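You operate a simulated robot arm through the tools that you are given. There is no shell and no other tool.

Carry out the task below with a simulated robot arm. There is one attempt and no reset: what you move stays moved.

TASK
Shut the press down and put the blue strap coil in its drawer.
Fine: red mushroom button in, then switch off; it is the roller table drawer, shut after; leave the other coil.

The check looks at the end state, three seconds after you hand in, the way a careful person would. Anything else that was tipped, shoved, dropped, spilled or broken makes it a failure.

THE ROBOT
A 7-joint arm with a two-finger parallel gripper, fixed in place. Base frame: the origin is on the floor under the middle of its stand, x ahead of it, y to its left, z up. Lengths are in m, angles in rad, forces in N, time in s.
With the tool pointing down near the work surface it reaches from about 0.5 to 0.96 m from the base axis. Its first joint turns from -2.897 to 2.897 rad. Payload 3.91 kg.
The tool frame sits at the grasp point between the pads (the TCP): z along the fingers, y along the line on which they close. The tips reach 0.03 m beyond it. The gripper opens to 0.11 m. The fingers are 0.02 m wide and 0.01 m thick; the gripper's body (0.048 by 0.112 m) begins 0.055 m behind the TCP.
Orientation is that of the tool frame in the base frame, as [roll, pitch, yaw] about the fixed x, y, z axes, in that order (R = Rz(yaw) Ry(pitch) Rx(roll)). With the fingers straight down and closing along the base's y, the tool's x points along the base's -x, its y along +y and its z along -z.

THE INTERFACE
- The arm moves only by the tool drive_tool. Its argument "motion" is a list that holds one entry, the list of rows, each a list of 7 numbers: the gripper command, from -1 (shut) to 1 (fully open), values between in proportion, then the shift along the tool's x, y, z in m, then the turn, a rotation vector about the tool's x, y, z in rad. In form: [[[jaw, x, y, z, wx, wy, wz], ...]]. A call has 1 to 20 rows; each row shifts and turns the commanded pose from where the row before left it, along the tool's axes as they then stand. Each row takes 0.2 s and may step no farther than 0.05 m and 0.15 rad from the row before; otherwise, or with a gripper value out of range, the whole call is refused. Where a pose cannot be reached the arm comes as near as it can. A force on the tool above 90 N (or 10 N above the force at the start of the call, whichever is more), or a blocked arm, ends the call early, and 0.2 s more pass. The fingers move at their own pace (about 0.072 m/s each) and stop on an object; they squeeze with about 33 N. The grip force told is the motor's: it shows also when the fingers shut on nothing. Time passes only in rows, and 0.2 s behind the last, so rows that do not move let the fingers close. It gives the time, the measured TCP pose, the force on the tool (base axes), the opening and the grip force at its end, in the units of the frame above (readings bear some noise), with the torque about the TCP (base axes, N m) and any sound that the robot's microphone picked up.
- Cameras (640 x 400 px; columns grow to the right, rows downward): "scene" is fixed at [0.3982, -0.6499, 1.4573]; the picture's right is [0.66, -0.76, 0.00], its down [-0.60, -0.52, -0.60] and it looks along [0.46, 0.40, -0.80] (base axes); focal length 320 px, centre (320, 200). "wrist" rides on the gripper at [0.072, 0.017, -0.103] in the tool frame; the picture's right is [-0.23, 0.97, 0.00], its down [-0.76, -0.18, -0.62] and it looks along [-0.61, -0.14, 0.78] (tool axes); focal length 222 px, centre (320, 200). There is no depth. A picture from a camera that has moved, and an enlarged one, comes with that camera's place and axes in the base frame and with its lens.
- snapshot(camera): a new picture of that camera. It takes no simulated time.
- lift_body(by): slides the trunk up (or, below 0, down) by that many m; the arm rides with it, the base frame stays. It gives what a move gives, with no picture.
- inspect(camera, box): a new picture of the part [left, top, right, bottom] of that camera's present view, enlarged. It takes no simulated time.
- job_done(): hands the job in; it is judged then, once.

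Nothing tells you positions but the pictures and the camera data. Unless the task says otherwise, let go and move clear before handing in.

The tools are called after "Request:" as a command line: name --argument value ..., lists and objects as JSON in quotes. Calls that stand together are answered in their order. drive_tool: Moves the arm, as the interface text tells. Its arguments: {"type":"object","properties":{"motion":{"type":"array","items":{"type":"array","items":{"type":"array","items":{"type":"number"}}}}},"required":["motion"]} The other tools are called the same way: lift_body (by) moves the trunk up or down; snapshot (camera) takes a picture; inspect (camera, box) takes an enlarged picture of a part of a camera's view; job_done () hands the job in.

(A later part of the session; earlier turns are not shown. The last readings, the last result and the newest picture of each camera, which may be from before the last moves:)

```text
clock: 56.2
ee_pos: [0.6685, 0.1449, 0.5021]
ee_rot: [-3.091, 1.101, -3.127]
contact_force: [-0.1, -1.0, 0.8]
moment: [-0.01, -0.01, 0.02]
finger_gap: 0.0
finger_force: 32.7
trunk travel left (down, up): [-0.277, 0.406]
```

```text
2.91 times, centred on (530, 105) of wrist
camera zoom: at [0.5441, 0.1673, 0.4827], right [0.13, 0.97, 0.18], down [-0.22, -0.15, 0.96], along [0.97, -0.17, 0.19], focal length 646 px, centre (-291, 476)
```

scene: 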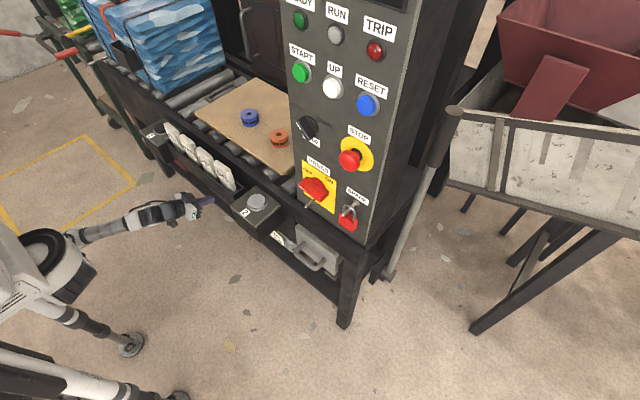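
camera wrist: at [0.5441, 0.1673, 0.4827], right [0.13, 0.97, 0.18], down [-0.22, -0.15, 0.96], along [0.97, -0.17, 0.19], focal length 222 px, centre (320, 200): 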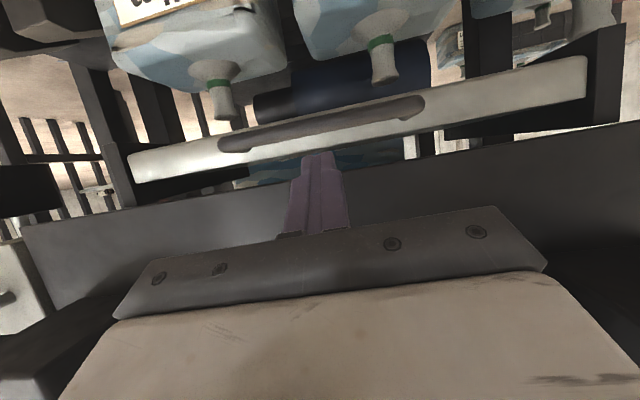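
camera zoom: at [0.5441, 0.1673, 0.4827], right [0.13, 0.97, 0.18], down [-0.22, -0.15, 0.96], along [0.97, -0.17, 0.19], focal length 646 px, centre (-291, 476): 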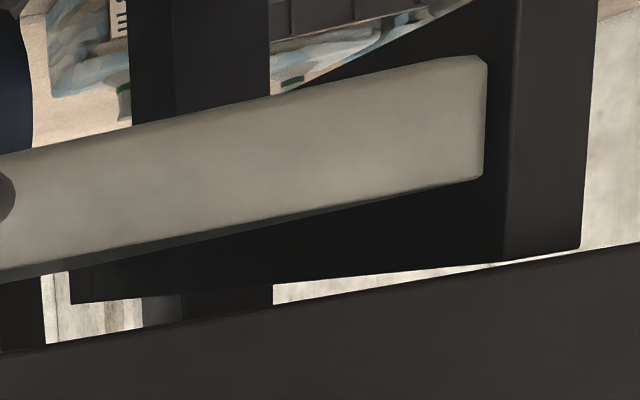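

From here I see over the top of that slab: it hangs between two brackets with open air above it, and it looks rather solid, more like a pull-out shelf. A gentle pull on its bar will tell whether it is a drawer at all, so I'll roll the gripper to straddle the bar.

Request:
drive_tool --motion '[[[-1, 0, 0, 0, 0, 0, -0.15], [-1, 0, 0, 0, 0, 0, -0.15], [-1, 0, 0, 0, 0, 0, -0.15], [-1, 0, 0, 0, 0, 0, -0.15], [-1, 0, 0, 0, 0, 0, -0.15], [-1, 0, 0, 0, 0, 0, -0.15], [-1, 0, 0, 0, 0, 0, -0.15], [-1, 0, 0, 0, 0, 0, -0.15], [-0.2, 0, 0, 0, 0, 0, -0.15], [-0.2, 0, 0, 0, 0, 0, -0.15], [-0.2, 0, 0, 0, 0, 0, -0.07], [-0.2, 0, 0, 0, 0, 0, 0]]]'

Request:
snapshot --camera "wrist"

Request:
snapshot --camera "scene"

```text
clock: 58.8
ee_pos: [0.6597, 0.1628, 0.5092]
ee_rot: [-2.083, 0.085, -1.62]
contact_force: [0.5, -0.5, 0.8]
moment: [0.0, -0.01, -0.02]
finger_gap: 0.0439
finger_force: 0.1
trunk travel left (down, up): [-0.277, 0.406]
```

```text
taken
camera wrist: at [0.5586, 0.0939, 0.5401], right [-0.46, 0.32, -0.83], down [-0.42, 0.74, 0.52], along [0.78, 0.59, -0.21], focal length 222 px, centre (320, 200)
```

wrist: 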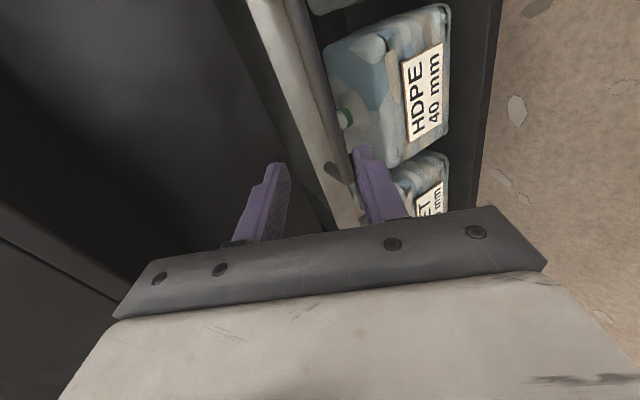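

```text
taken
```

scene: 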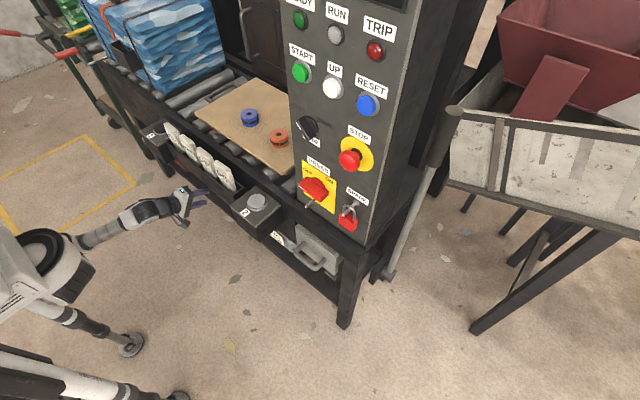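

Request:
inspect --camera "wrist" --box '[220, 0, 480, 240]'

```text
1.67 times, centred on (350, 120) of wrist
camera zoom: at [0.5586, 0.0939, 0.5401], right [-0.46, 0.32, -0.83], down [-0.42, 0.74, 0.52], along [0.78, 0.59, -0.21], focal length 370 px, centre (270, 333)
```

zoom: 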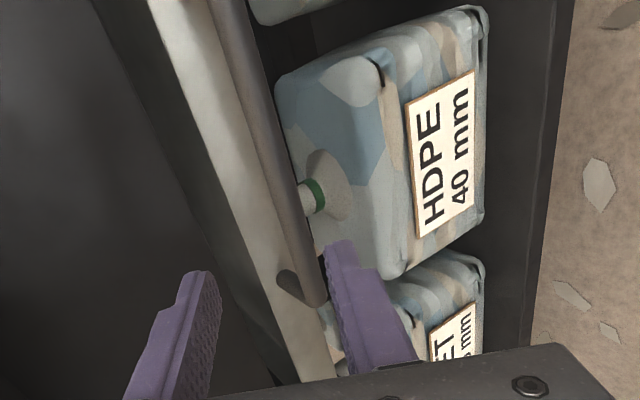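

I'll line up the bar between the fingers and advance part-way, then check.

Request:
drive_tool --motion '[[[-0.3, 0.0136, 0.0069, 0.03, 0, 0, 0], [-0.3, 0, 0, 0.03, 0, 0, 0], [-0.3, 0, 0, 0, 0, 0, 0]]]'

Request:
inspect --camera "wrist" --box '[220, 0, 480, 240]'

```text
clock: 59.3
ee_pos: [0.6753, 0.1873, 0.4814]
ee_rot: [-2.105, 0.139, -1.572]
contact_force: [-0.8, 0.3, 0.6]
moment: [0.02, 0.03, 0.02]
finger_gap: 0.0387
finger_force: 0.0
trunk travel left (down, up): [-0.277, 0.406]
stopped in row 2: the arm was blocked; the commanded pose is now the measured one
```

```text
1.67 times, centred on (350, 120) of wrist
camera zoom: at [0.5785, 0.1123, 0.5093], right [-0.5, 0.34, -0.8], down [-0.45, 0.69, 0.57], along [0.74, 0.64, -0.19], focal length 370 px, centre (270, 333)
```

zoom: 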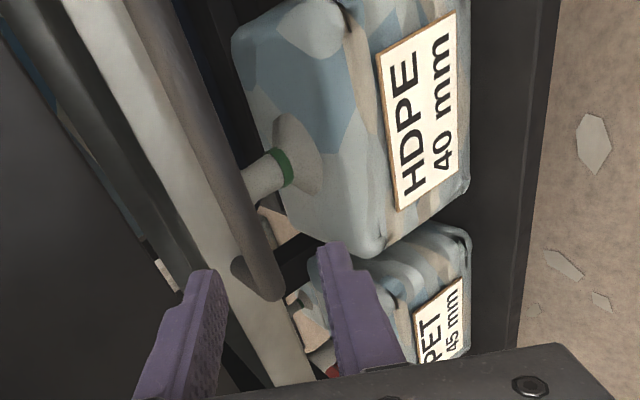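

Request:
inspect --camera "scene" --box '[60, 110, 280, 280]'

Request:
snapshot --camera "wrist"

```text
2.35 times, centred on (170, 195) of scene
camera zoom: at [0.3982, -0.6499, 1.4573], right [0.66, -0.76, 0.0], down [-0.6, -0.52, -0.6], along [0.46, 0.4, -0.8], focal length 753 px, centre (673, 212)
```

zoom: 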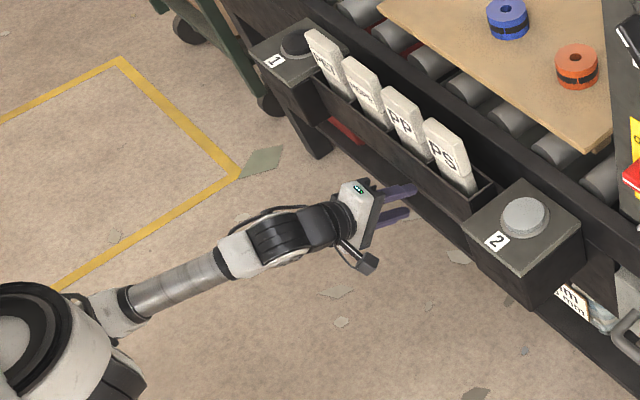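

```text
taken
camera wrist: at [0.5785, 0.1123, 0.5093], right [-0.5, 0.34, -0.8], down [-0.45, 0.69, 0.57], along [0.74, 0.64, -0.19], focal length 222 px, centre (320, 200)
```

wrist: 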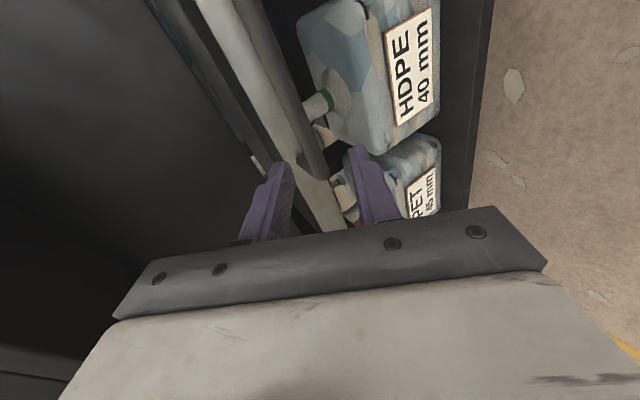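

The arm can't be brought squarely onto that recessed bar without running into itself. I'll back out and try the small grey drawer instead, which is in open reach; a gentle pull will show how it behaves.

Request:
drive_tool --motion '[[[-0.3, 0, 0, -0.04, 0, 0, 0], [-0.3, 0, 0, -0.04, 0, 0, 0], [-0.3, 0, 0, -0.01, 0, 0, 0], [-0.3, 0, 0, 0, 0, 0, 0]]]'

Request:
lift_body --by 0.12

Request:
snapshot --camera "scene"

```text
clock: 60.3
ee_pos: [0.6264, 0.1229, 0.5152]
ee_rot: [-2.098, 0.086, -1.708]
contact_force: [0.2, 2.6, -0.8]
moment: [-0.07, -0.07, -0.11]
finger_gap: 0.0382
finger_force: 0.2
trunk travel left (down, up): [-0.277, 0.406]
stopped in row 4: the arm was blocked; the commanded pose is now the measured one
```

```text
clock: 61.8
ee_pos: [0.6252, 0.1255, 0.6346]
ee_rot: [-2.101, 0.091, -1.706]
contact_force: [0.1, 0.2, 0.5]
moment: [0.01, 0.0, -0.03]
finger_gap: 0.0383
finger_force: 0.2
trunk travel left (down, up): [-0.397, 0.286]
```

```text
taken
```

scene: 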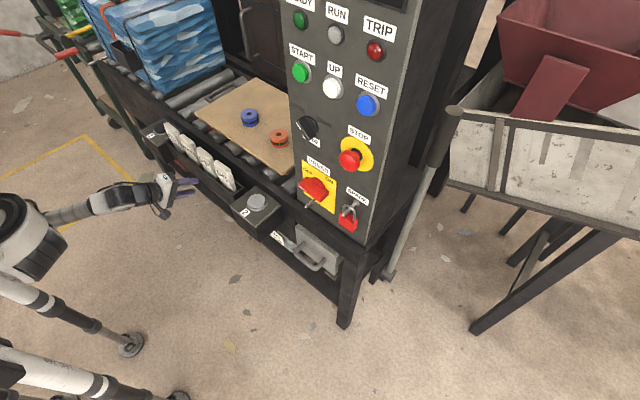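

Request:
drive_tool --motion '[[[-0.3, 0.045, 0, 0, 0, 0, 0], [-0.3, 0.045, 0, 0, 0, 0, 0], [-0.3, 0.045, 0, 0, 0, 0, 0], [-0.3, 0.045, 0, 0, 0, 0, 0], [-0.3, 0.045, 0, 0, 0, 0, 0], [-0.3, 0.045, 0, 0, 0, 0, 0], [-0.3, 0.045, 0, 0, 0, 0, 0], [-0.3, 0.045, 0, 0, 0, 0, 0], [-0.3, 0.045, 0, 0, 0, 0, 0], [-0.3, 0.045, 0, 0, 0, 0, 0], [-0.3, 0, 0, 0, 0, 0, 0]]]'

Request:
snapshot --camera "scene"

Request:
snapshot --camera "wrist"

```text
clock: 62.5
ee_pos: [0.564, -0.0106, 0.5339]
ee_rot: [-2.435, 0.288, -2.2]
contact_force: [0.9, -0.5, 0.2]
moment: [0.03, 0.0, 0.05]
finger_gap: 0.0387
finger_force: 0.2
out of reach, approached as far as the arm can: row 1, 2, 3
trunk travel left (down, up): [-0.397, 0.286]
stopped in row 3: the arm was blocked; the commanded pose is now the measured one
```

```text
taken
```

scene: 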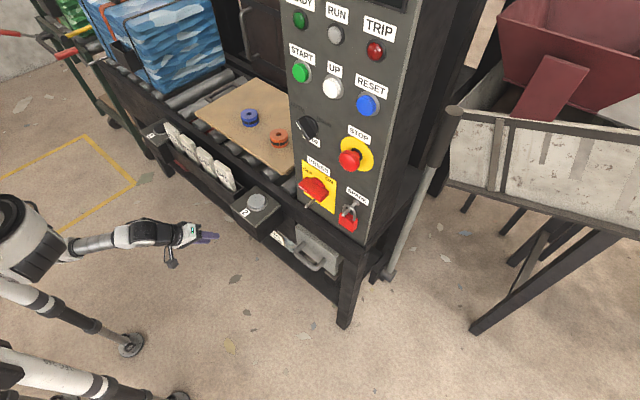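

```text
taken
camera wrist: at [0.4468, -0.0331, 0.5787], right [-0.36, 0.76, -0.54], down [0.11, 0.61, 0.78], along [0.92, 0.22, -0.31], focal length 222 px, centre (320, 200)
```

wrist: 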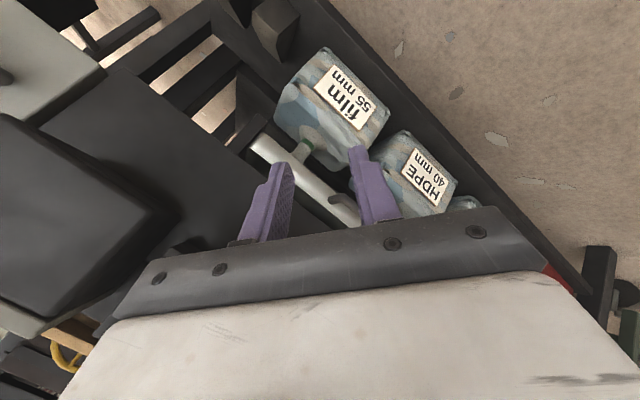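

The arm got into an awkward fold. I'll unwind the roll and return to the earlier good posture before anything else.

Request:
drive_tool --motion '[[[-0.3, 0, 0, 0, 0, 0, 0.15], [-0.3, 0, 0, 0, 0, 0, 0.15], [-0.3, 0, 0, 0, 0, 0, 0.15], [-0.3, 0, 0, 0, 0, 0, 0.15], [-0.3, 0, 0, 0, 0, 0, 0.15], [-0.3, 0, 0, 0, 0, 0, 0.15], [-0.3, 0, 0, 0, 0, 0, 0]]]'

Request:
lift_body --by 0.15

Request:
snapshot --camera "scene"

```text
clock: 64.1
ee_pos: [0.5638, -0.0106, 0.5379]
ee_rot: [-2.906, 0.73, -3.112]
contact_force: [-0.1, -0.1, -0.6]
moment: [0.0, -0.01, 0.0]
finger_gap: 0.0386
finger_force: 0.0
trunk travel left (down, up): [-0.397, 0.286]
```

```text
clock: 65.9
ee_pos: [0.5652, -0.0093, 0.6857]
ee_rot: [-2.906, 0.728, -3.107]
contact_force: [0.0, 1.0, 0.2]
moment: [-0.02, 0.0, 0.0]
finger_gap: 0.0386
finger_force: 0.2
trunk travel left (down, up): [-0.547, 0.136]
```

```text
taken
```

scene: 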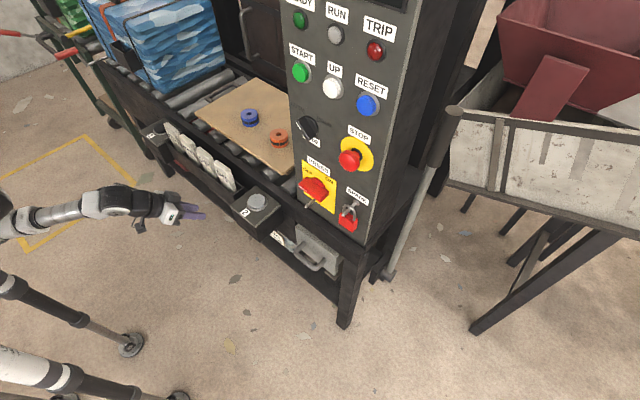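

Request:
drive_tool --motion '[[[-0.3, 0, 0, 0, -0.118, 0, 0], [-0.3, 0, 0, 0, -0.118, 0, 0], [-0.3, 0, 0, 0, 0, 0.14, 0], [-0.3, 0, 0, 0, 0, 0.14, 0], [-0.3, 0, 0, 0, 0, 0.14, 0], [-0.3, 0, 0, 0, 0, 0.14, 0], [-0.3, 0, 0, 0, 0, 0.14, 0], [-0.3, 0, 0, 0, 0, 0, 0]]]'

Request:
snapshot --camera "scene"

```text
clock: 66.3
ee_pos: [0.5076, -0.0773, 0.6429]
ee_rot: [-3.124, 0.571, 2.617]
contact_force: [0.9, -0.1, 0.2]
moment: [-0.07, -0.03, -0.02]
finger_gap: 0.0386
finger_force: 0.2
out of reach, approached as far as the arm can: row 1, 2
trunk travel left (down, up): [-0.547, 0.136]
stopped in row 2: the arm was blocked; the commanded pose is now the measured one
```

```text
taken
```

scene: 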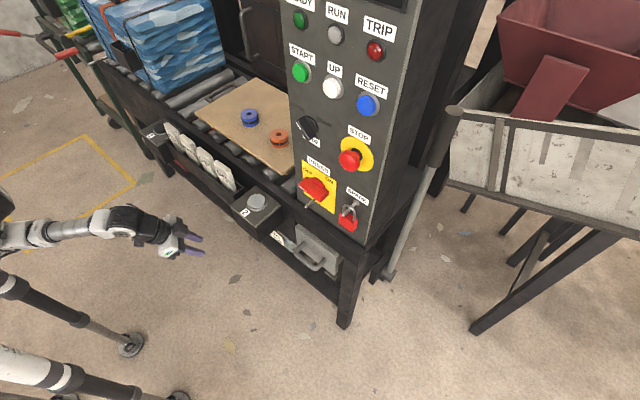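

Request:
drive_tool --motion '[[[-0.3, -0.0216, 0, -0.0336, 0, 0, 0], [-0.3, -0.0216, 0, -0.0336, 0, 0, 0], [-0.3, -0.0216, 0, -0.0336, 0, 0, 0], [-0.3, -0.0216, 0, -0.0336, 0, 0, 0], [-0.3, -0.0216, 0, -0.0336, 0, 0, 0], [-0.3, 0, 0, 0, 0, 0, 0]]]'

Request:
snapshot --camera "scene"

```text
clock: 67.7
ee_pos: [0.5998, -0.0822, 0.7892]
ee_rot: [-3.127, 0.577, 2.626]
contact_force: [0.5, -0.8, 0.0]
moment: [-0.04, 0.02, 0.01]
finger_gap: 0.0387
finger_force: 0.1
out of reach, approached as far as the arm can: row 1, 2, 3, 4, 5
trunk travel left (down, up): [-0.547, 0.136]
```

```text
taken
```

scene: 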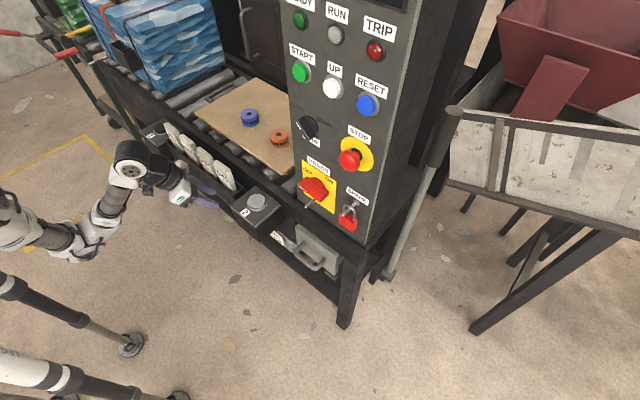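

The elbow has flipped low. I'll go up and toward the original start pose to recover the original posture.

Request:
drive_tool --motion '[[[-0.3, -0.0216, -0.01, -0.0336, 0, 0, 0], [-0.3, -0.0216, -0.01, -0.0336, 0, 0, 0], [-0.3, -0.0216, -0.01, -0.0336, 0, 0, 0], [-0.3, -0.0216, -0.01, -0.0336, 0, 0, 0], [-0.3, 0, 0, 0, 0, 0, 0]]]'

Request:
snapshot --camera "scene"

```text
clock: 68.9
ee_pos: [0.5963, -0.1193, 0.9495]
ee_rot: [-3.125, 0.579, 2.63]
contact_force: [0.6, -0.1, 0.0]
moment: [-0.03, 0.03, -0.03]
finger_gap: 0.0383
finger_force: 0.1
out of reach, approached as far as the arm can: row 1, 2
trunk travel left (down, up): [-0.547, 0.136]
```

```text
taken
```

scene: 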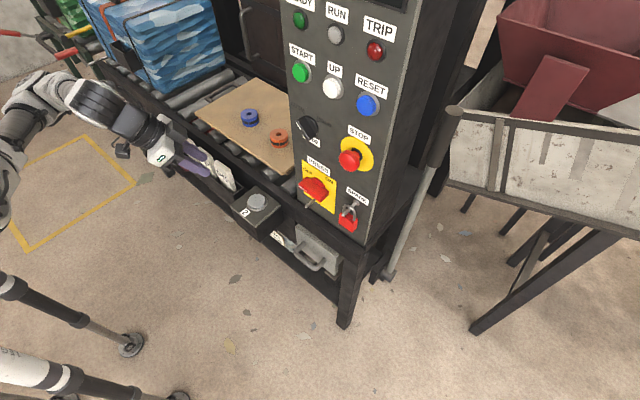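

Request:
drive_tool --motion '[[[-0.3, 0, 0, 0, -0.07, 0, -0.107], [-0.3, 0, 0, 0, -0.07, 0, -0.107], [-0.3, 0, 0, 0, -0.07, 0, -0.107], [-0.3, 0, 0, 0, -0.07, 0, -0.107], [-0.3, 0, 0, 0, 0, 0.145, 0], [-0.3, 0, 0, 0, 0, 0.145, 0], [-0.3, 0, 0, 0, 0, 0.145, 0], [-0.3, 0, 0, 0, 0, 0.145, 0], [-0.3, 0, 0, 0, 0, 0, 0]]]'

Request:
snapshot --camera "scene"

```text
clock: 70.9
ee_pos: [0.5961, -0.1185, 0.9489]
ee_rot: [-3.129, -0.01, 3.128]
contact_force: [0.6, 1.2, 0.0]
moment: [-0.01, -0.02, 0.02]
finger_gap: 0.0384
finger_force: 0.1
trunk travel left (down, up): [-0.547, 0.136]
```

```text
taken
```

scene: 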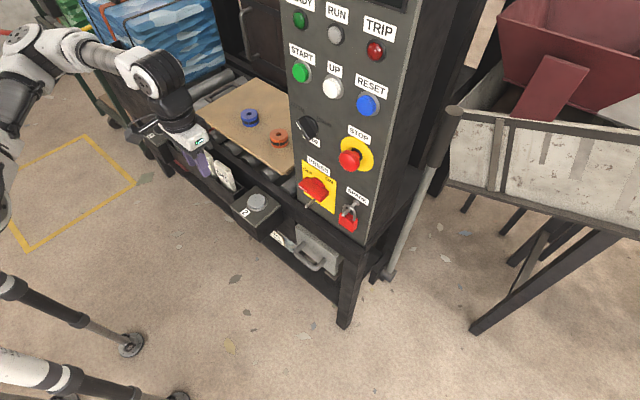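

The posture is good again. For the grey drawer I estimate its front at x≈0.748 (y −0.408…−0.249, z 0.516…0.643) with the bar at about (0.704, −0.327, 0.578). I'll move over it and lower for a precise look.

Request:
drive_tool --motion '[[[-1, 0, -0.045, 0, 0, 0, 0], [-1, 0, -0.045, 0, 0, 0, 0], [-1, 0, -0.045, 0, 0, 0, 0], [-1, 0, -0.045, 0, 0, 0, 0], [-1, 0.02, -0.03, 0, 0, 0, 0], [-1, 0, 0, 0, 0, 0, 0]]]'

Request:
lift_body --by -0.2

Request:
snapshot --camera "wrist"

Request:
snapshot --camera "scene"

```text
clock: 72.3
ee_pos: [0.5727, -0.329, 0.95]
ee_rot: [-3.132, -0.006, 3.13]
contact_force: [0.1, -0.2, 0.7]
moment: [-0.02, -0.01, -0.04]
finger_gap: 0.0
finger_force: 33.2
trunk travel left (down, up): [-0.547, 0.136]
```

```text
clock: 74.5
ee_pos: [0.5713, -0.3282, 0.7486]
ee_rot: [-3.13, -0.006, 3.13]
contact_force: [-0.5, 0.2, -0.3]
moment: [0.0, -0.02, 0.0]
finger_gap: 0.0
finger_force: 33.1
trunk travel left (down, up): [-0.347, 0.336]
```

```text
taken
camera wrist: at [0.5014, -0.308, 0.8537], right [0.24, 0.97, -0.01], down [0.76, -0.18, 0.62], along [0.6, -0.16, -0.78], focal length 222 px, centre (320, 200)
```

wrist: 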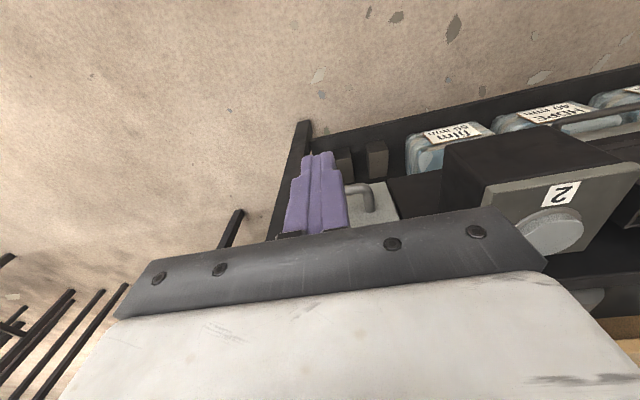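

```text
taken
```

scene: 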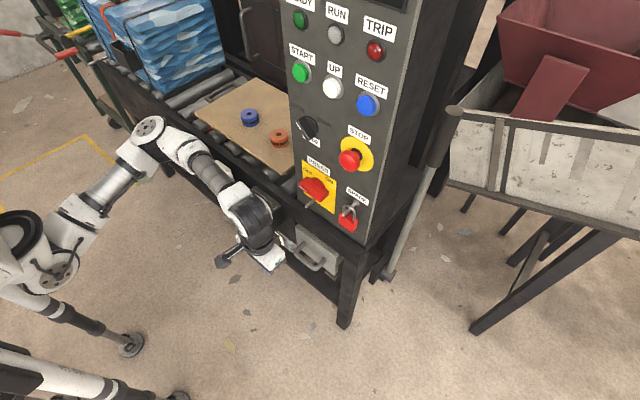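

Lowering further like this would bring the elbow near the tags, so I'll tilt the tool forward first, which draws the elbow back.

Request:
drive_tool --motion '[[[-1, 0, 0, 0, 0, -0.14, 0], [-1, 0, 0, 0, 0, -0.14, 0], [-1, 0, 0, 0, 0, -0.14, 0], [-1, 0, 0, 0, 0, -0.14, 0], [-1, 0, 0, 0, 0, -0.14, 0], [-1, 0, 0, 0, 0, -0.14, 0], [-1, 0, 0, 0, 0, 0, 0]]]'

Request:
snapshot --camera "scene"

Request:
snapshot --camera "wrist"

```text
clock: 76.1
ee_pos: [0.5722, -0.3293, 0.7491]
ee_rot: [-3.124, 0.835, -3.139]
contact_force: [0.1, -0.3, -0.4]
moment: [-0.02, 0.02, -0.08]
finger_gap: 0.0002
finger_force: 33.2
trunk travel left (down, up): [-0.347, 0.336]
```

```text
taken
```

scene: 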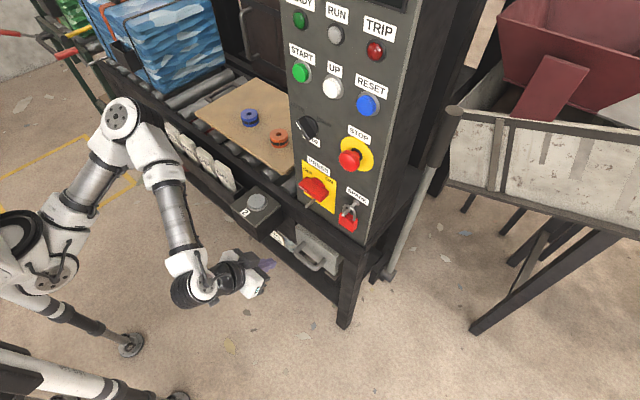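

```text
taken
camera wrist: at [0.448, -0.3086, 0.7653], right [0.16, 0.97, 0.16], down [0.05, -0.17, 0.98], along [0.99, -0.15, -0.07], focal length 222 px, centre (320, 200)
```

wrist: 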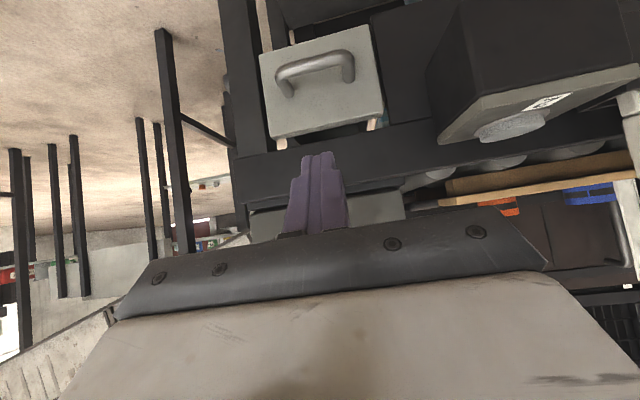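

Request:
inspect --camera "wrist" --box '[230, 0, 430, 220]'

Request:
inspect --camera "scene" --box '[260, 200, 370, 300]'

```text
1.82 times, centred on (330, 110) of wrist
camera zoom: at [0.448, -0.3086, 0.7653], right [0.16, 0.97, 0.16], down [0.05, -0.17, 0.98], along [0.99, -0.15, -0.07], focal length 404 px, centre (302, 364)
```

zoom: 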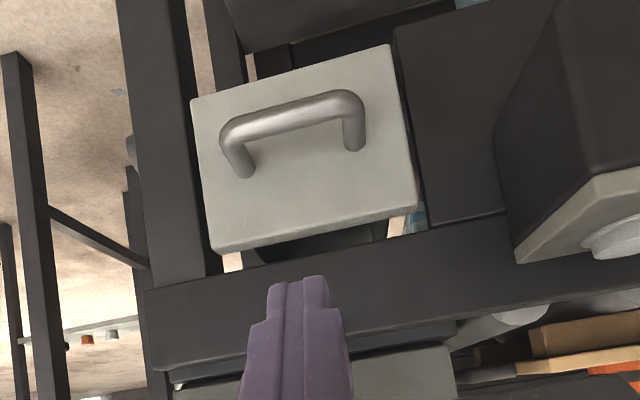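

```text
4.00 times, centred on (315, 250) of scene
camera zoom: at [0.3982, -0.6499, 1.4573], right [0.66, -0.76, 0.0], down [-0.6, -0.52, -0.6], along [0.46, 0.4, -0.8], focal length 1280 px, centre (340, 0)
```

zoom: 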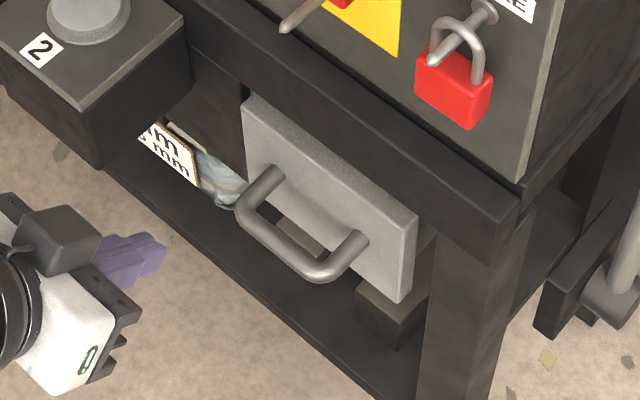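

The grey-fronted one is clearly a real drawer: there's an open box visible behind its front plate just under the table rail. I'll lower the trunk, flatten the tool angle and roll to grip its bar from the front.

Request:
lift_body --by -0.16

Request:
drive_tool --motion '[[[-1, -0.0201, 0, 0.0222, 0, 0, 0], [-1, -0.0201, 0, 0.0222, 0, 0, 0], [-1, 0, 0, 0, 0, -0.122, 0], [-1, 0, 0, 0, 0, -0.122, 0], [-1, 0, 0, 0, 0, -0.122, 0], [-1, 0, 0, 0, 0, 0, 0]]]'

Request:
snapshot --camera "scene"

```text
clock: 77.9
ee_pos: [0.5731, -0.3284, 0.5896]
ee_rot: [-3.125, 0.835, -3.14]
contact_force: [0.1, 0.7, -1.1]
moment: [-0.01, -0.02, 0.01]
finger_gap: 0.0
finger_force: 32.5
trunk travel left (down, up): [-0.187, 0.496]
```

```text
clock: 79.3
ee_pos: [0.6322, -0.3285, 0.5902]
ee_rot: [-3.109, 1.201, -3.125]
contact_force: [0.0, -0.2, -0.4]
moment: [0.01, 0.01, 0.0]
finger_gap: 0.0
finger_force: 33.3
trunk travel left (down, up): [-0.187, 0.496]
```

```text
taken
```

scene: 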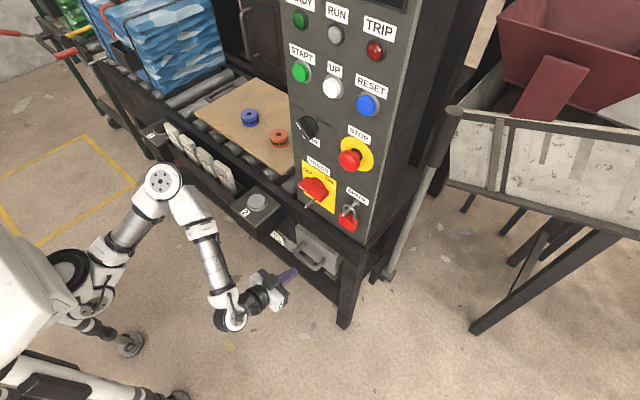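

Request:
drive_tool --motion '[[[-1, 0, 0, 0, 0, 0, -0.15], [-1, 0, 0, 0, 0, 0, -0.15], [-1, 0, 0, 0, 0, 0, -0.15], [-1, 0, 0, 0, 0, 0, -0.15], [-1, 0, 0, 0, 0, 0, -0.15], [-1, 0, 0, 0, 0, 0, -0.15], [-1, 0, 0, 0, 0, 0, -0.15], [-1, 0, 0, 0, 0, 0, -0.15], [-0.1, 0, 0, 0, 0, 0, -0.15], [-0.1, 0, 0, 0, 0, 0, -0.15], [-0.1, 0, 0, 0, 0, 0, -0.07], [-0.1, 0, 0, 0, 0, 0, 0]]]'

Request:
snapshot --camera "wrist"

Request:
inspect --camera "scene" --box '[200, 190, 380, 330]'

```text
clock: 81.9
ee_pos: [0.6329, -0.3294, 0.5904]
ee_rot: [-1.942, -0.013, -1.581]
contact_force: [0.1, 0.0, -0.2]
moment: [-0.02, 0.03, -0.03]
finger_gap: 0.0496
finger_force: 0.1
trunk travel left (down, up): [-0.187, 0.496]
```

```text
taken
camera wrist: at [0.5302, -0.3989, 0.6129], right [-0.35, 0.22, -0.91], down [-0.51, 0.77, 0.38], along [0.79, 0.6, -0.16], focal length 222 px, centre (320, 200)
```

wrist: 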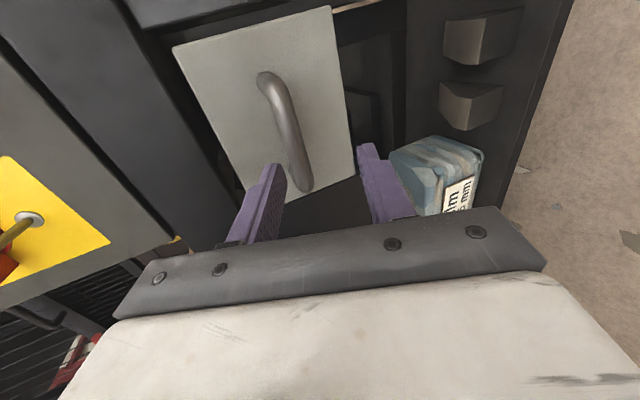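

```text
2.86 times, centred on (290, 260) of scene
camera zoom: at [0.3982, -0.6499, 1.4573], right [0.66, -0.76, 0.0], down [-0.6, -0.52, -0.6], along [0.46, 0.4, -0.8], focal length 914 px, centre (406, 29)
```

zoom: 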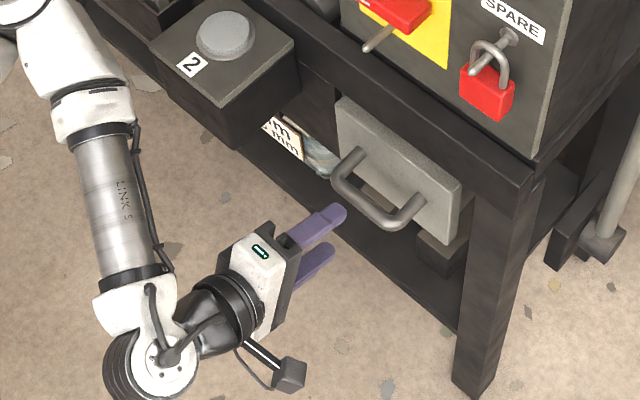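

Request:
inspect --camera "wrist" --box '[160, 0, 420, 240]'

```text
1.67 times, centred on (290, 120) of wrist
camera zoom: at [0.5302, -0.3989, 0.6129], right [-0.35, 0.22, -0.91], down [-0.51, 0.77, 0.38], along [0.79, 0.6, -0.16], focal length 370 px, centre (370, 333)
```

zoom: 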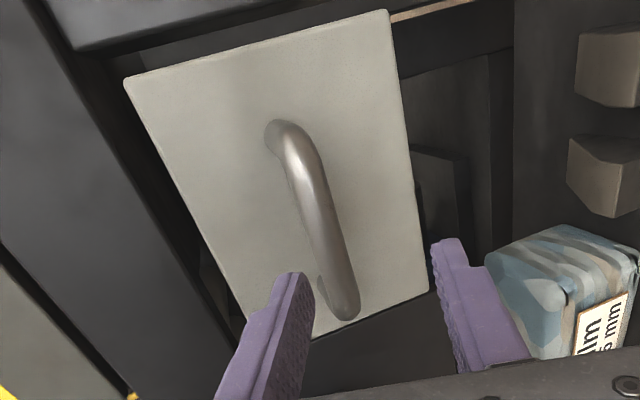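

The bar sits at about (0.700, −0.335, 0.585), slightly above the tool axis. I'll shift up and advance so it is between the fingertips.

Request:
drive_tool --motion '[[[-0.1, 0.005, -0.0191, 0.01, 0, 0, 0], [-0.1, 0, 0, 0.0215, 0, 0, 0], [-0.1, 0, 0, 0.0105, 0, 0, 0], [-0.1, 0, 0, 0.0105, 0, 0, 0], [-0.1, 0, 0, 0, 0, 0, 0]]]'

Request:
inspect --camera "wrist" --box '[160, 0, 480, 240]'

Request:
inspect --camera "scene" --box '[240, 200, 370, 310]'

```text
clock: 83.1
ee_pos: [0.6884, -0.3357, 0.5881]
ee_rot: [-1.942, -0.009, -1.584]
contact_force: [0.0, -0.3, 0.2]
moment: [0.02, 0.0, 0.05]
finger_gap: 0.0495
finger_force: 0.0
trunk travel left (down, up): [-0.187, 0.496]
```

```text
1.67 times, centred on (320, 120) of wrist
camera zoom: at [0.5853, -0.4044, 0.6109], right [-0.35, 0.22, -0.91], down [-0.51, 0.77, 0.38], along [0.79, 0.6, -0.16], focal length 370 px, centre (320, 333)
```

zoom: 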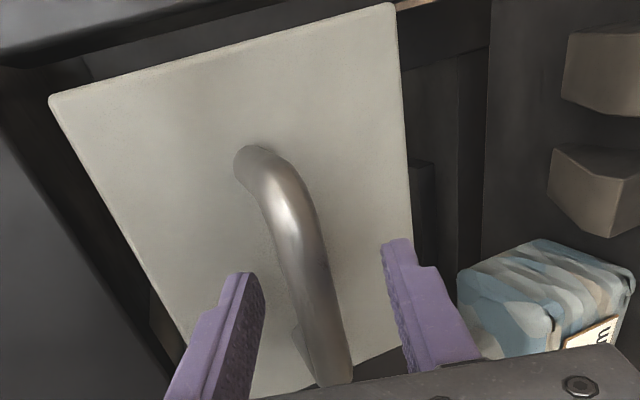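

```text
3.64 times, centred on (305, 255) of scene
camera zoom: at [0.3982, -0.6499, 1.4573], right [0.66, -0.76, 0.0], down [-0.6, -0.52, -0.6], along [0.46, 0.4, -0.8], focal length 1164 px, centre (374, 0)
```

zoom: 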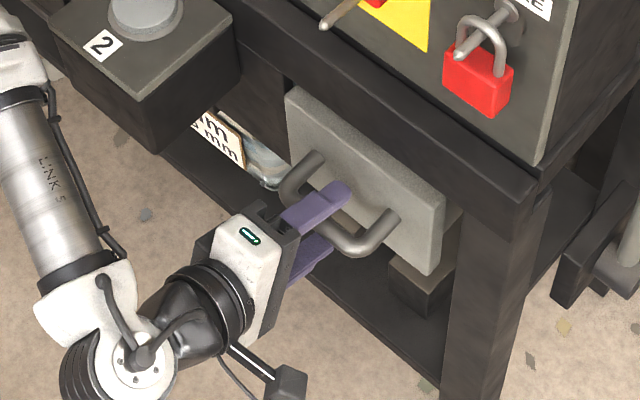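

The bar is between the fingers. I'll close on it.

Request:
drive_tool --motion '[[[-1, 0, 0, 0, 0, 0, 0], [-1, 0, 0, 0, 0, 0, 0], [-1, 0, 0, 0, 0, 0, 0]]]'

Request:
inspect --camera "wrist" --box '[160, 0, 480, 240]'

```text
clock: 83.9
ee_pos: [0.6864, -0.3343, 0.5896]
ee_rot: [-1.939, -0.01, -1.583]
contact_force: [4.3, -0.5, 9.6]
moment: [0.48, -0.15, 0.21]
finger_gap: 0.0159
finger_force: 44.9
trunk travel left (down, up): [-0.187, 0.496]
```

```text
1.67 times, centred on (320, 120) of wrist
camera zoom: at [0.5852, -0.4045, 0.6123], right [-0.35, 0.22, -0.91], down [-0.51, 0.77, 0.38], along [0.79, 0.6, -0.16], focal length 370 px, centre (320, 333)
```

zoom: 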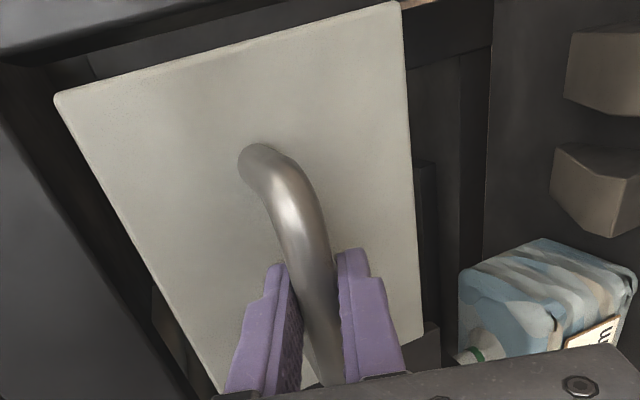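

Gripped (bar about 16 mm). I'll pull straight back 3 cm and see if it slides.

Request:
drive_tool --motion '[[[-1, 0.0001, 0.0036, -0.0093, 0, 0, 0], [-1, 0.0001, 0.0036, -0.0093, 0, 0, 0], [-1, 0.0001, 0.0036, -0.0093, 0, 0, 0], [-1, 0, 0, 0, 0, 0, 0]]]'

Request:
inspect --camera "scene" --box '[240, 200, 370, 310]'

```text
clock: 84.9
ee_pos: [0.6561, -0.3348, 0.5901]
ee_rot: [-1.94, -0.013, -1.585]
contact_force: [0.0, -5.4, 15.5]
moment: [0.44, -0.18, 0.17]
finger_gap: 0.0156
finger_force: 44.9
trunk travel left (down, up): [-0.187, 0.496]
```

```text
3.64 times, centred on (305, 255) of scene
camera zoom: at [0.3982, -0.6499, 1.4573], right [0.66, -0.76, 0.0], down [-0.6, -0.52, -0.6], along [0.46, 0.4, -0.8], focal length 1164 px, centre (374, 0)
```

zoom: 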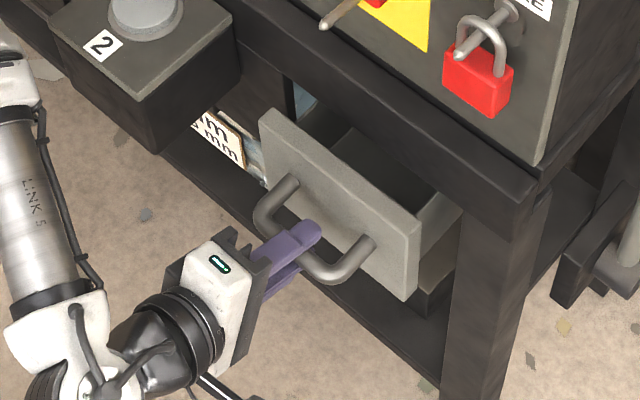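

It slides easily and reveals an open box. I'll keep pulling to open it wider.

Request:
drive_tool --motion '[[[-1, 0.0001, 0.0036, -0.0093, 0, 0, 0], [-1, 0.0001, 0.0036, -0.0093, 0, 0, 0], [-1, 0.0001, 0.0036, -0.0093, 0, 0, 0], [-1, 0.0001, 0.0036, -0.0093, 0, 0, 0], [-1, 0.0001, 0.0036, -0.0093, 0, 0, 0], [-1, 0, 0, 0, 0, 0, 0]]]'

Request:
inspect --camera "scene" --box '[220, 200, 370, 320]'

```text
clock: 86.3
ee_pos: [0.6088, -0.3345, 0.5897]
ee_rot: [-1.942, -0.01, -1.582]
contact_force: [0.5, -2.8, 13.2]
moment: [0.01, -0.15, -0.74]
finger_gap: 0.0156
finger_force: 45.3
trunk travel left (down, up): [-0.187, 0.496]
```

```text
3.33 times, centred on (295, 260) of scene
camera zoom: at [0.3982, -0.6499, 1.4573], right [0.66, -0.76, 0.0], down [-0.6, -0.52, -0.6], along [0.46, 0.4, -0.8], focal length 1067 px, centre (403, 0)
```

zoom: 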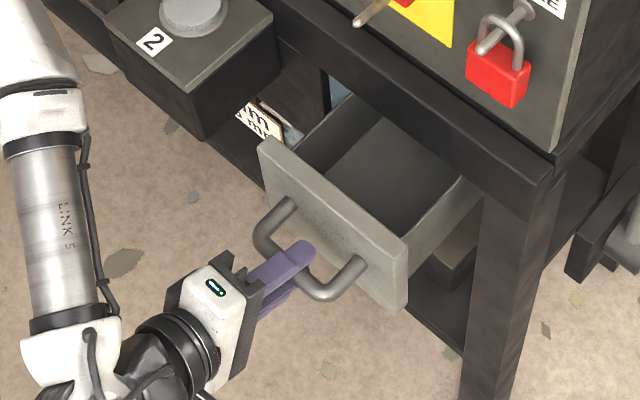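

Request:
drive_tool --motion '[[[-1, 0.0001, 0.0036, -0.0093, 0, 0, 0], [-1, 0.0001, 0.0036, -0.0093, 0, 0, 0], [-1, 0.0001, 0.0036, -0.0093, 0, 0, 0], [-1, 0.0001, 0.0036, -0.0093, 0, 0, 0], [-1, 0, 0, 0, 0, 0, 0]]]'

Request:
inspect --camera "scene" --box '[220, 200, 370, 320]'

Request:
snapshot --camera "wrist"

```text
clock: 87.5
ee_pos: [0.5664, -0.3347, 0.5893]
ee_rot: [-1.942, -0.011, -1.582]
contact_force: [0.5, -6.7, 12.0]
moment: [0.25, -0.11, -0.16]
finger_gap: 0.0157
finger_force: 44.8
trunk travel left (down, up): [-0.187, 0.496]
```

```text
3.33 times, centred on (295, 260) of scene
camera zoom: at [0.3982, -0.6499, 1.4573], right [0.66, -0.76, 0.0], down [-0.6, -0.52, -0.6], along [0.46, 0.4, -0.8], focal length 1067 px, centre (403, 0)
```

zoom: 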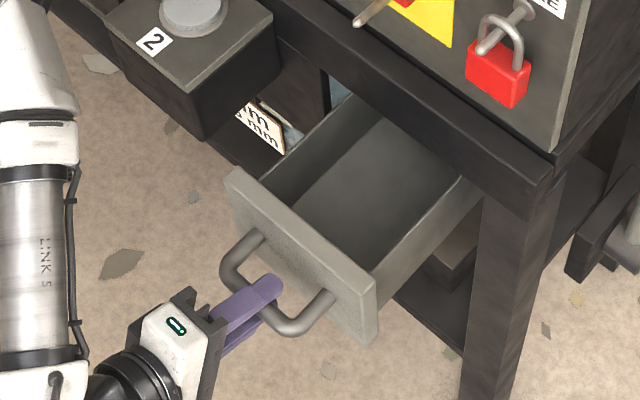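

```text
taken
camera wrist: at [0.4658, -0.4042, 0.6126], right [-0.35, 0.22, -0.91], down [-0.51, 0.77, 0.38], along [0.79, 0.6, -0.16], focal length 222 px, centre (320, 200)
```

wrist: 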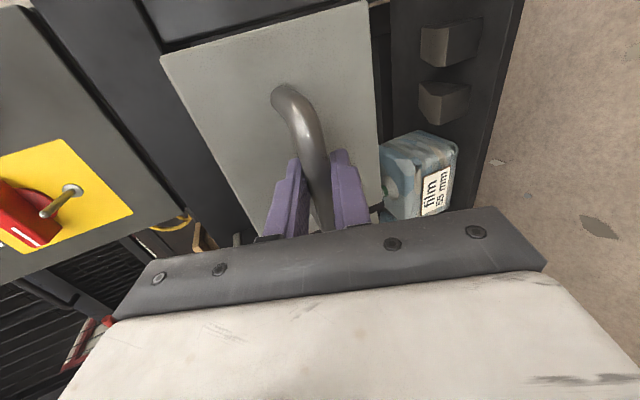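

The drawer opens smoothly and is an empty open box in the roller table's frame. I've also judged that the wide slab I looked at earlier is solid with no cavity, so this is the drawer. I'll pull 2 cm more, then release and back away.

Request:
drive_tool --motion '[[[-1, 0.0001, 0.0036, -0.0093, 0, 0, 0], [-1, 0.0001, 0.0036, -0.0093, 0, 0, 0], [-1, 0, 0, 0, 0, 0, 0], [0, 0, 0, 0, 0, 0, 0], [0, 0, 0, 0, 0, 0, 0], [0, 0, 0, -0.02, 0, 0, 0], [0, 0, 0, -0.02, 0, 0, 0], [0, 0, 0, 0, 0, 0, 0]]]'

Request:
snapshot --camera "scene"

Request:
snapshot --camera "wrist"

```text
clock: 89.3
ee_pos: [0.5098, -0.3338, 0.6036]
ee_rot: [-1.943, -0.011, -1.582]
contact_force: [0.9, 0.1, -0.3]
moment: [0.04, -0.01, 0.04]
finger_gap: 0.0551
finger_force: 0.1
trunk travel left (down, up): [-0.187, 0.496]
```

```text
taken
```

scene: 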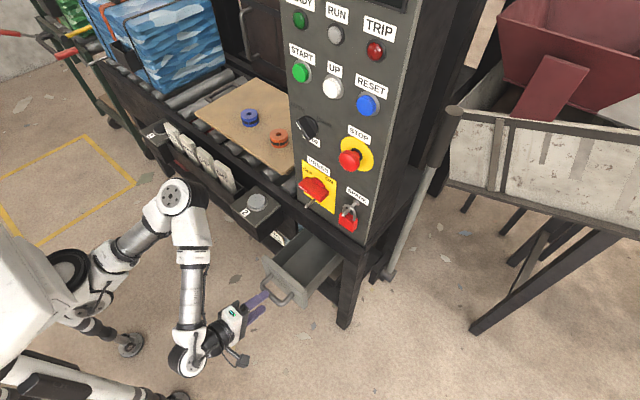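

```text
taken
camera wrist: at [0.4082, -0.4029, 0.626], right [-0.35, 0.22, -0.91], down [-0.51, 0.77, 0.38], along [0.79, 0.6, -0.16], focal length 222 px, centre (320, 200)
```

wrist: 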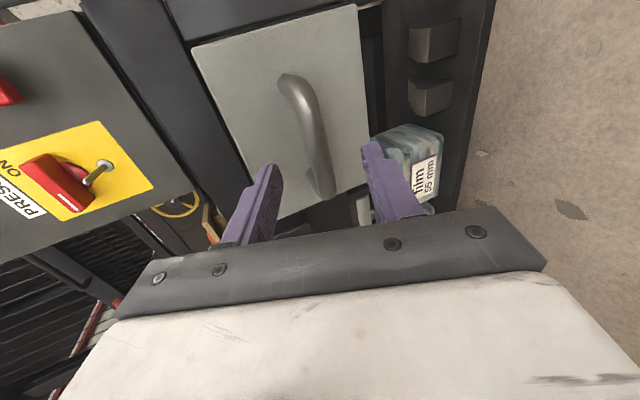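

The drawer is open about 14 cm and the gripper is off the bar. I'll back off a touch more, raise the trunk and return to tool-down to look at the coil and into the drawer.

Request:
drive_tool --motion '[[[0, 0, 0, -0.015, 0, 0, 0], [0, 0, 0, 0, 0, 0, 0]]]'

Request:
lift_body --by 0.3

Request:
drive_tool --motion '[[[0, 0, 0, 0, 0, 0, 0.15], [0, 0, 0, 0, 0, 0, 0.15], [0, 0, 0, 0, 0, 0, 0.15], [0, 0, 0, 0, 0, 0, 0.15], [0, 0, 0, 0, 0, 0, 0.15], [0, 0, 0, 0, 0, 0, 0.15], [0, 0, 0, 0, 0, 0, 0.15], [0, 0, 0, 0, 0, 0, 0.15], [0, 0, 0, 0, 0, 0, 0.15], [0, 0, 0, 0, 0, 0, 0.15], [0, 0, 0, 0, 0, 0, 0.07], [0, 0, 0, 0, 0, 0, 0]]]'

Request:
snapshot --camera "scene"

```text
clock: 89.9
ee_pos: [0.4964, -0.3324, 0.6089]
ee_rot: [-1.944, -0.011, -1.583]
contact_force: [-0.3, 0.4, 1.0]
moment: [0.0, 0.03, -0.02]
finger_gap: 0.0547
finger_force: 0.0
trunk travel left (down, up): [-0.187, 0.496]
```

```text
clock: 92.9
ee_pos: [0.4965, -0.3341, 0.9096]
ee_rot: [-1.945, -0.01, -1.582]
contact_force: [0.9, 0.0, 0.5]
moment: [0.0, -0.01, 0.01]
finger_gap: 0.055
finger_force: 0.0
trunk travel left (down, up): [-0.487, 0.196]
```

```text
clock: 95.5
ee_pos: [0.496, -0.3327, 0.9087]
ee_rot: [-3.113, 1.201, -3.126]
contact_force: [0.2, -0.3, -0.5]
moment: [0.01, 0.03, -0.01]
finger_gap: 0.055
finger_force: 0.0
trunk travel left (down, up): [-0.487, 0.196]
```

```text
taken
```

scene: 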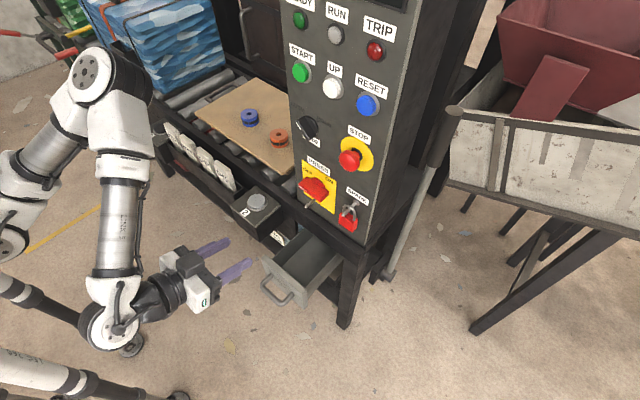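

Request:
drive_tool --motion '[[[0.5, 0, 0, 0, 0, 0.15, 0], [0.5, 0, 0, 0, 0, 0.15, 0], [0.5, 0, 0, 0, 0, 0.15, 0], [0.5, 0, 0, 0, 0, 0.15, 0], [0.5, 0, 0, 0, 0, 0.15, 0], [0.5, 0, 0, 0, 0, 0.15, 0], [0.5, 0, 0, 0, 0, 0.15, 0], [0.5, 0, 0, 0, 0, 0.15, 0], [0.5, 0, 0, 0, 0, 0, 0]]]'

Request:
snapshot --camera "wrist"

Request:
snapshot --camera "scene"

```text
clock: 97.5
ee_pos: [0.496, -0.3328, 0.9084]
ee_rot: [-3.129, -0.001, 3.131]
contact_force: [1.0, -0.6, 0.2]
moment: [-0.03, 0.0, 0.0]
finger_gap: 0.0825
finger_force: 0.0
trunk travel left (down, up): [-0.487, 0.196]
```

```text
taken
camera wrist: at [0.4252, -0.3126, 1.0125], right [0.24, 0.97, -0.01], down [0.76, -0.18, 0.62], along [0.6, -0.16, -0.78], focal length 222 px, centre (320, 200)
```

wrist: 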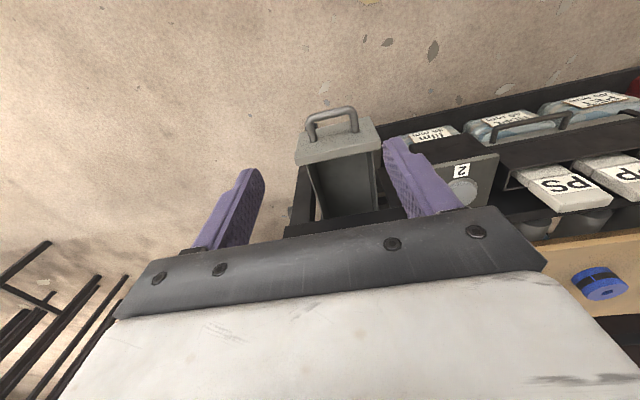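

```text
taken
```

scene: 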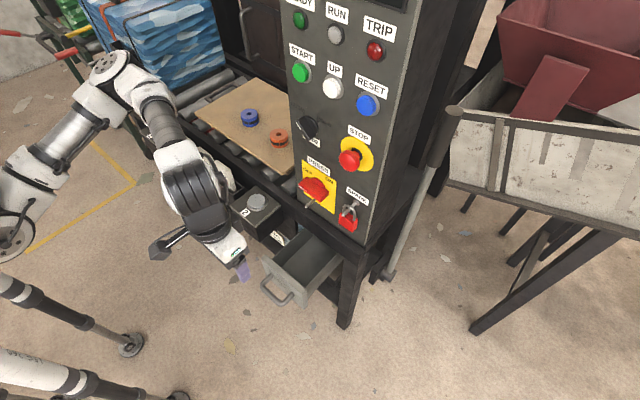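

Request:
inspect --camera "wrist" --box '[270, 90, 410, 240]'

Request:
inspect --camera "scene" --box '[240, 210, 370, 320]'

Request:
inspect --camera "scene" --box '[215, 90, 305, 165]'

```text
2.67 times, centred on (340, 165) of wrist
camera zoom: at [0.4252, -0.3126, 1.0125], right [0.24, 0.97, -0.01], down [0.76, -0.18, 0.62], along [0.6, -0.16, -0.78], focal length 592 px, centre (267, 293)
```

zoom: 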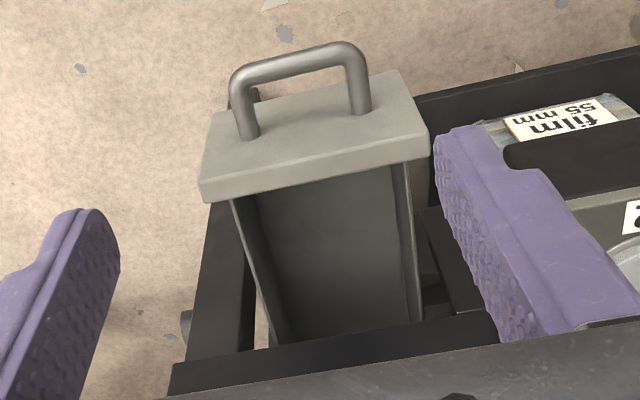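

```text
3.64 times, centred on (305, 265) of scene
camera zoom: at [0.3982, -0.6499, 1.4573], right [0.66, -0.76, 0.0], down [-0.6, -0.52, -0.6], along [0.46, 0.4, -0.8], focal length 1164 px, centre (374, -36)
```

zoom: 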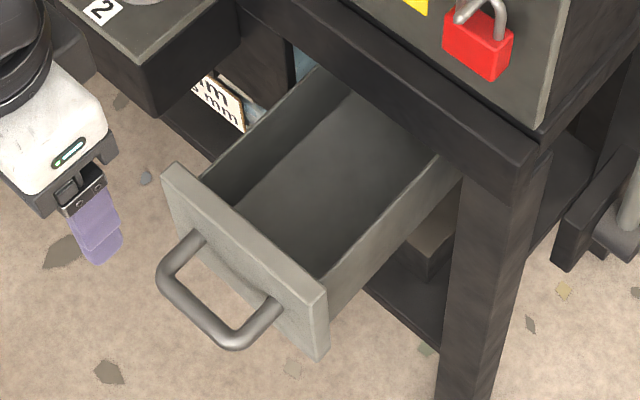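

```text
5.33 times, centred on (260, 128) of scene
camera zoom: at [0.3982, -0.6499, 1.4573], right [0.66, -0.76, 0.0], down [-0.6, -0.52, -0.6], along [0.46, 0.4, -0.8], focal length 1707 px, centre (640, 587)
```

zoom: 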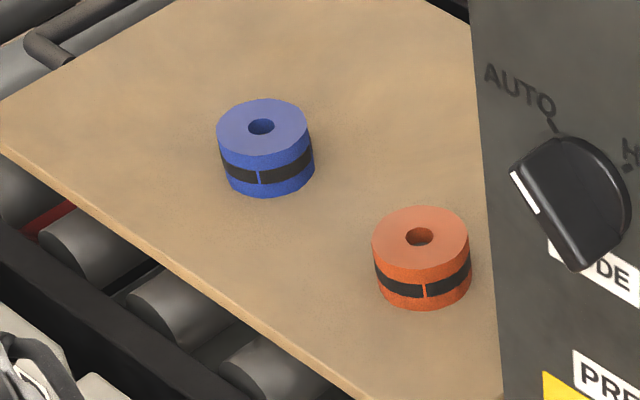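

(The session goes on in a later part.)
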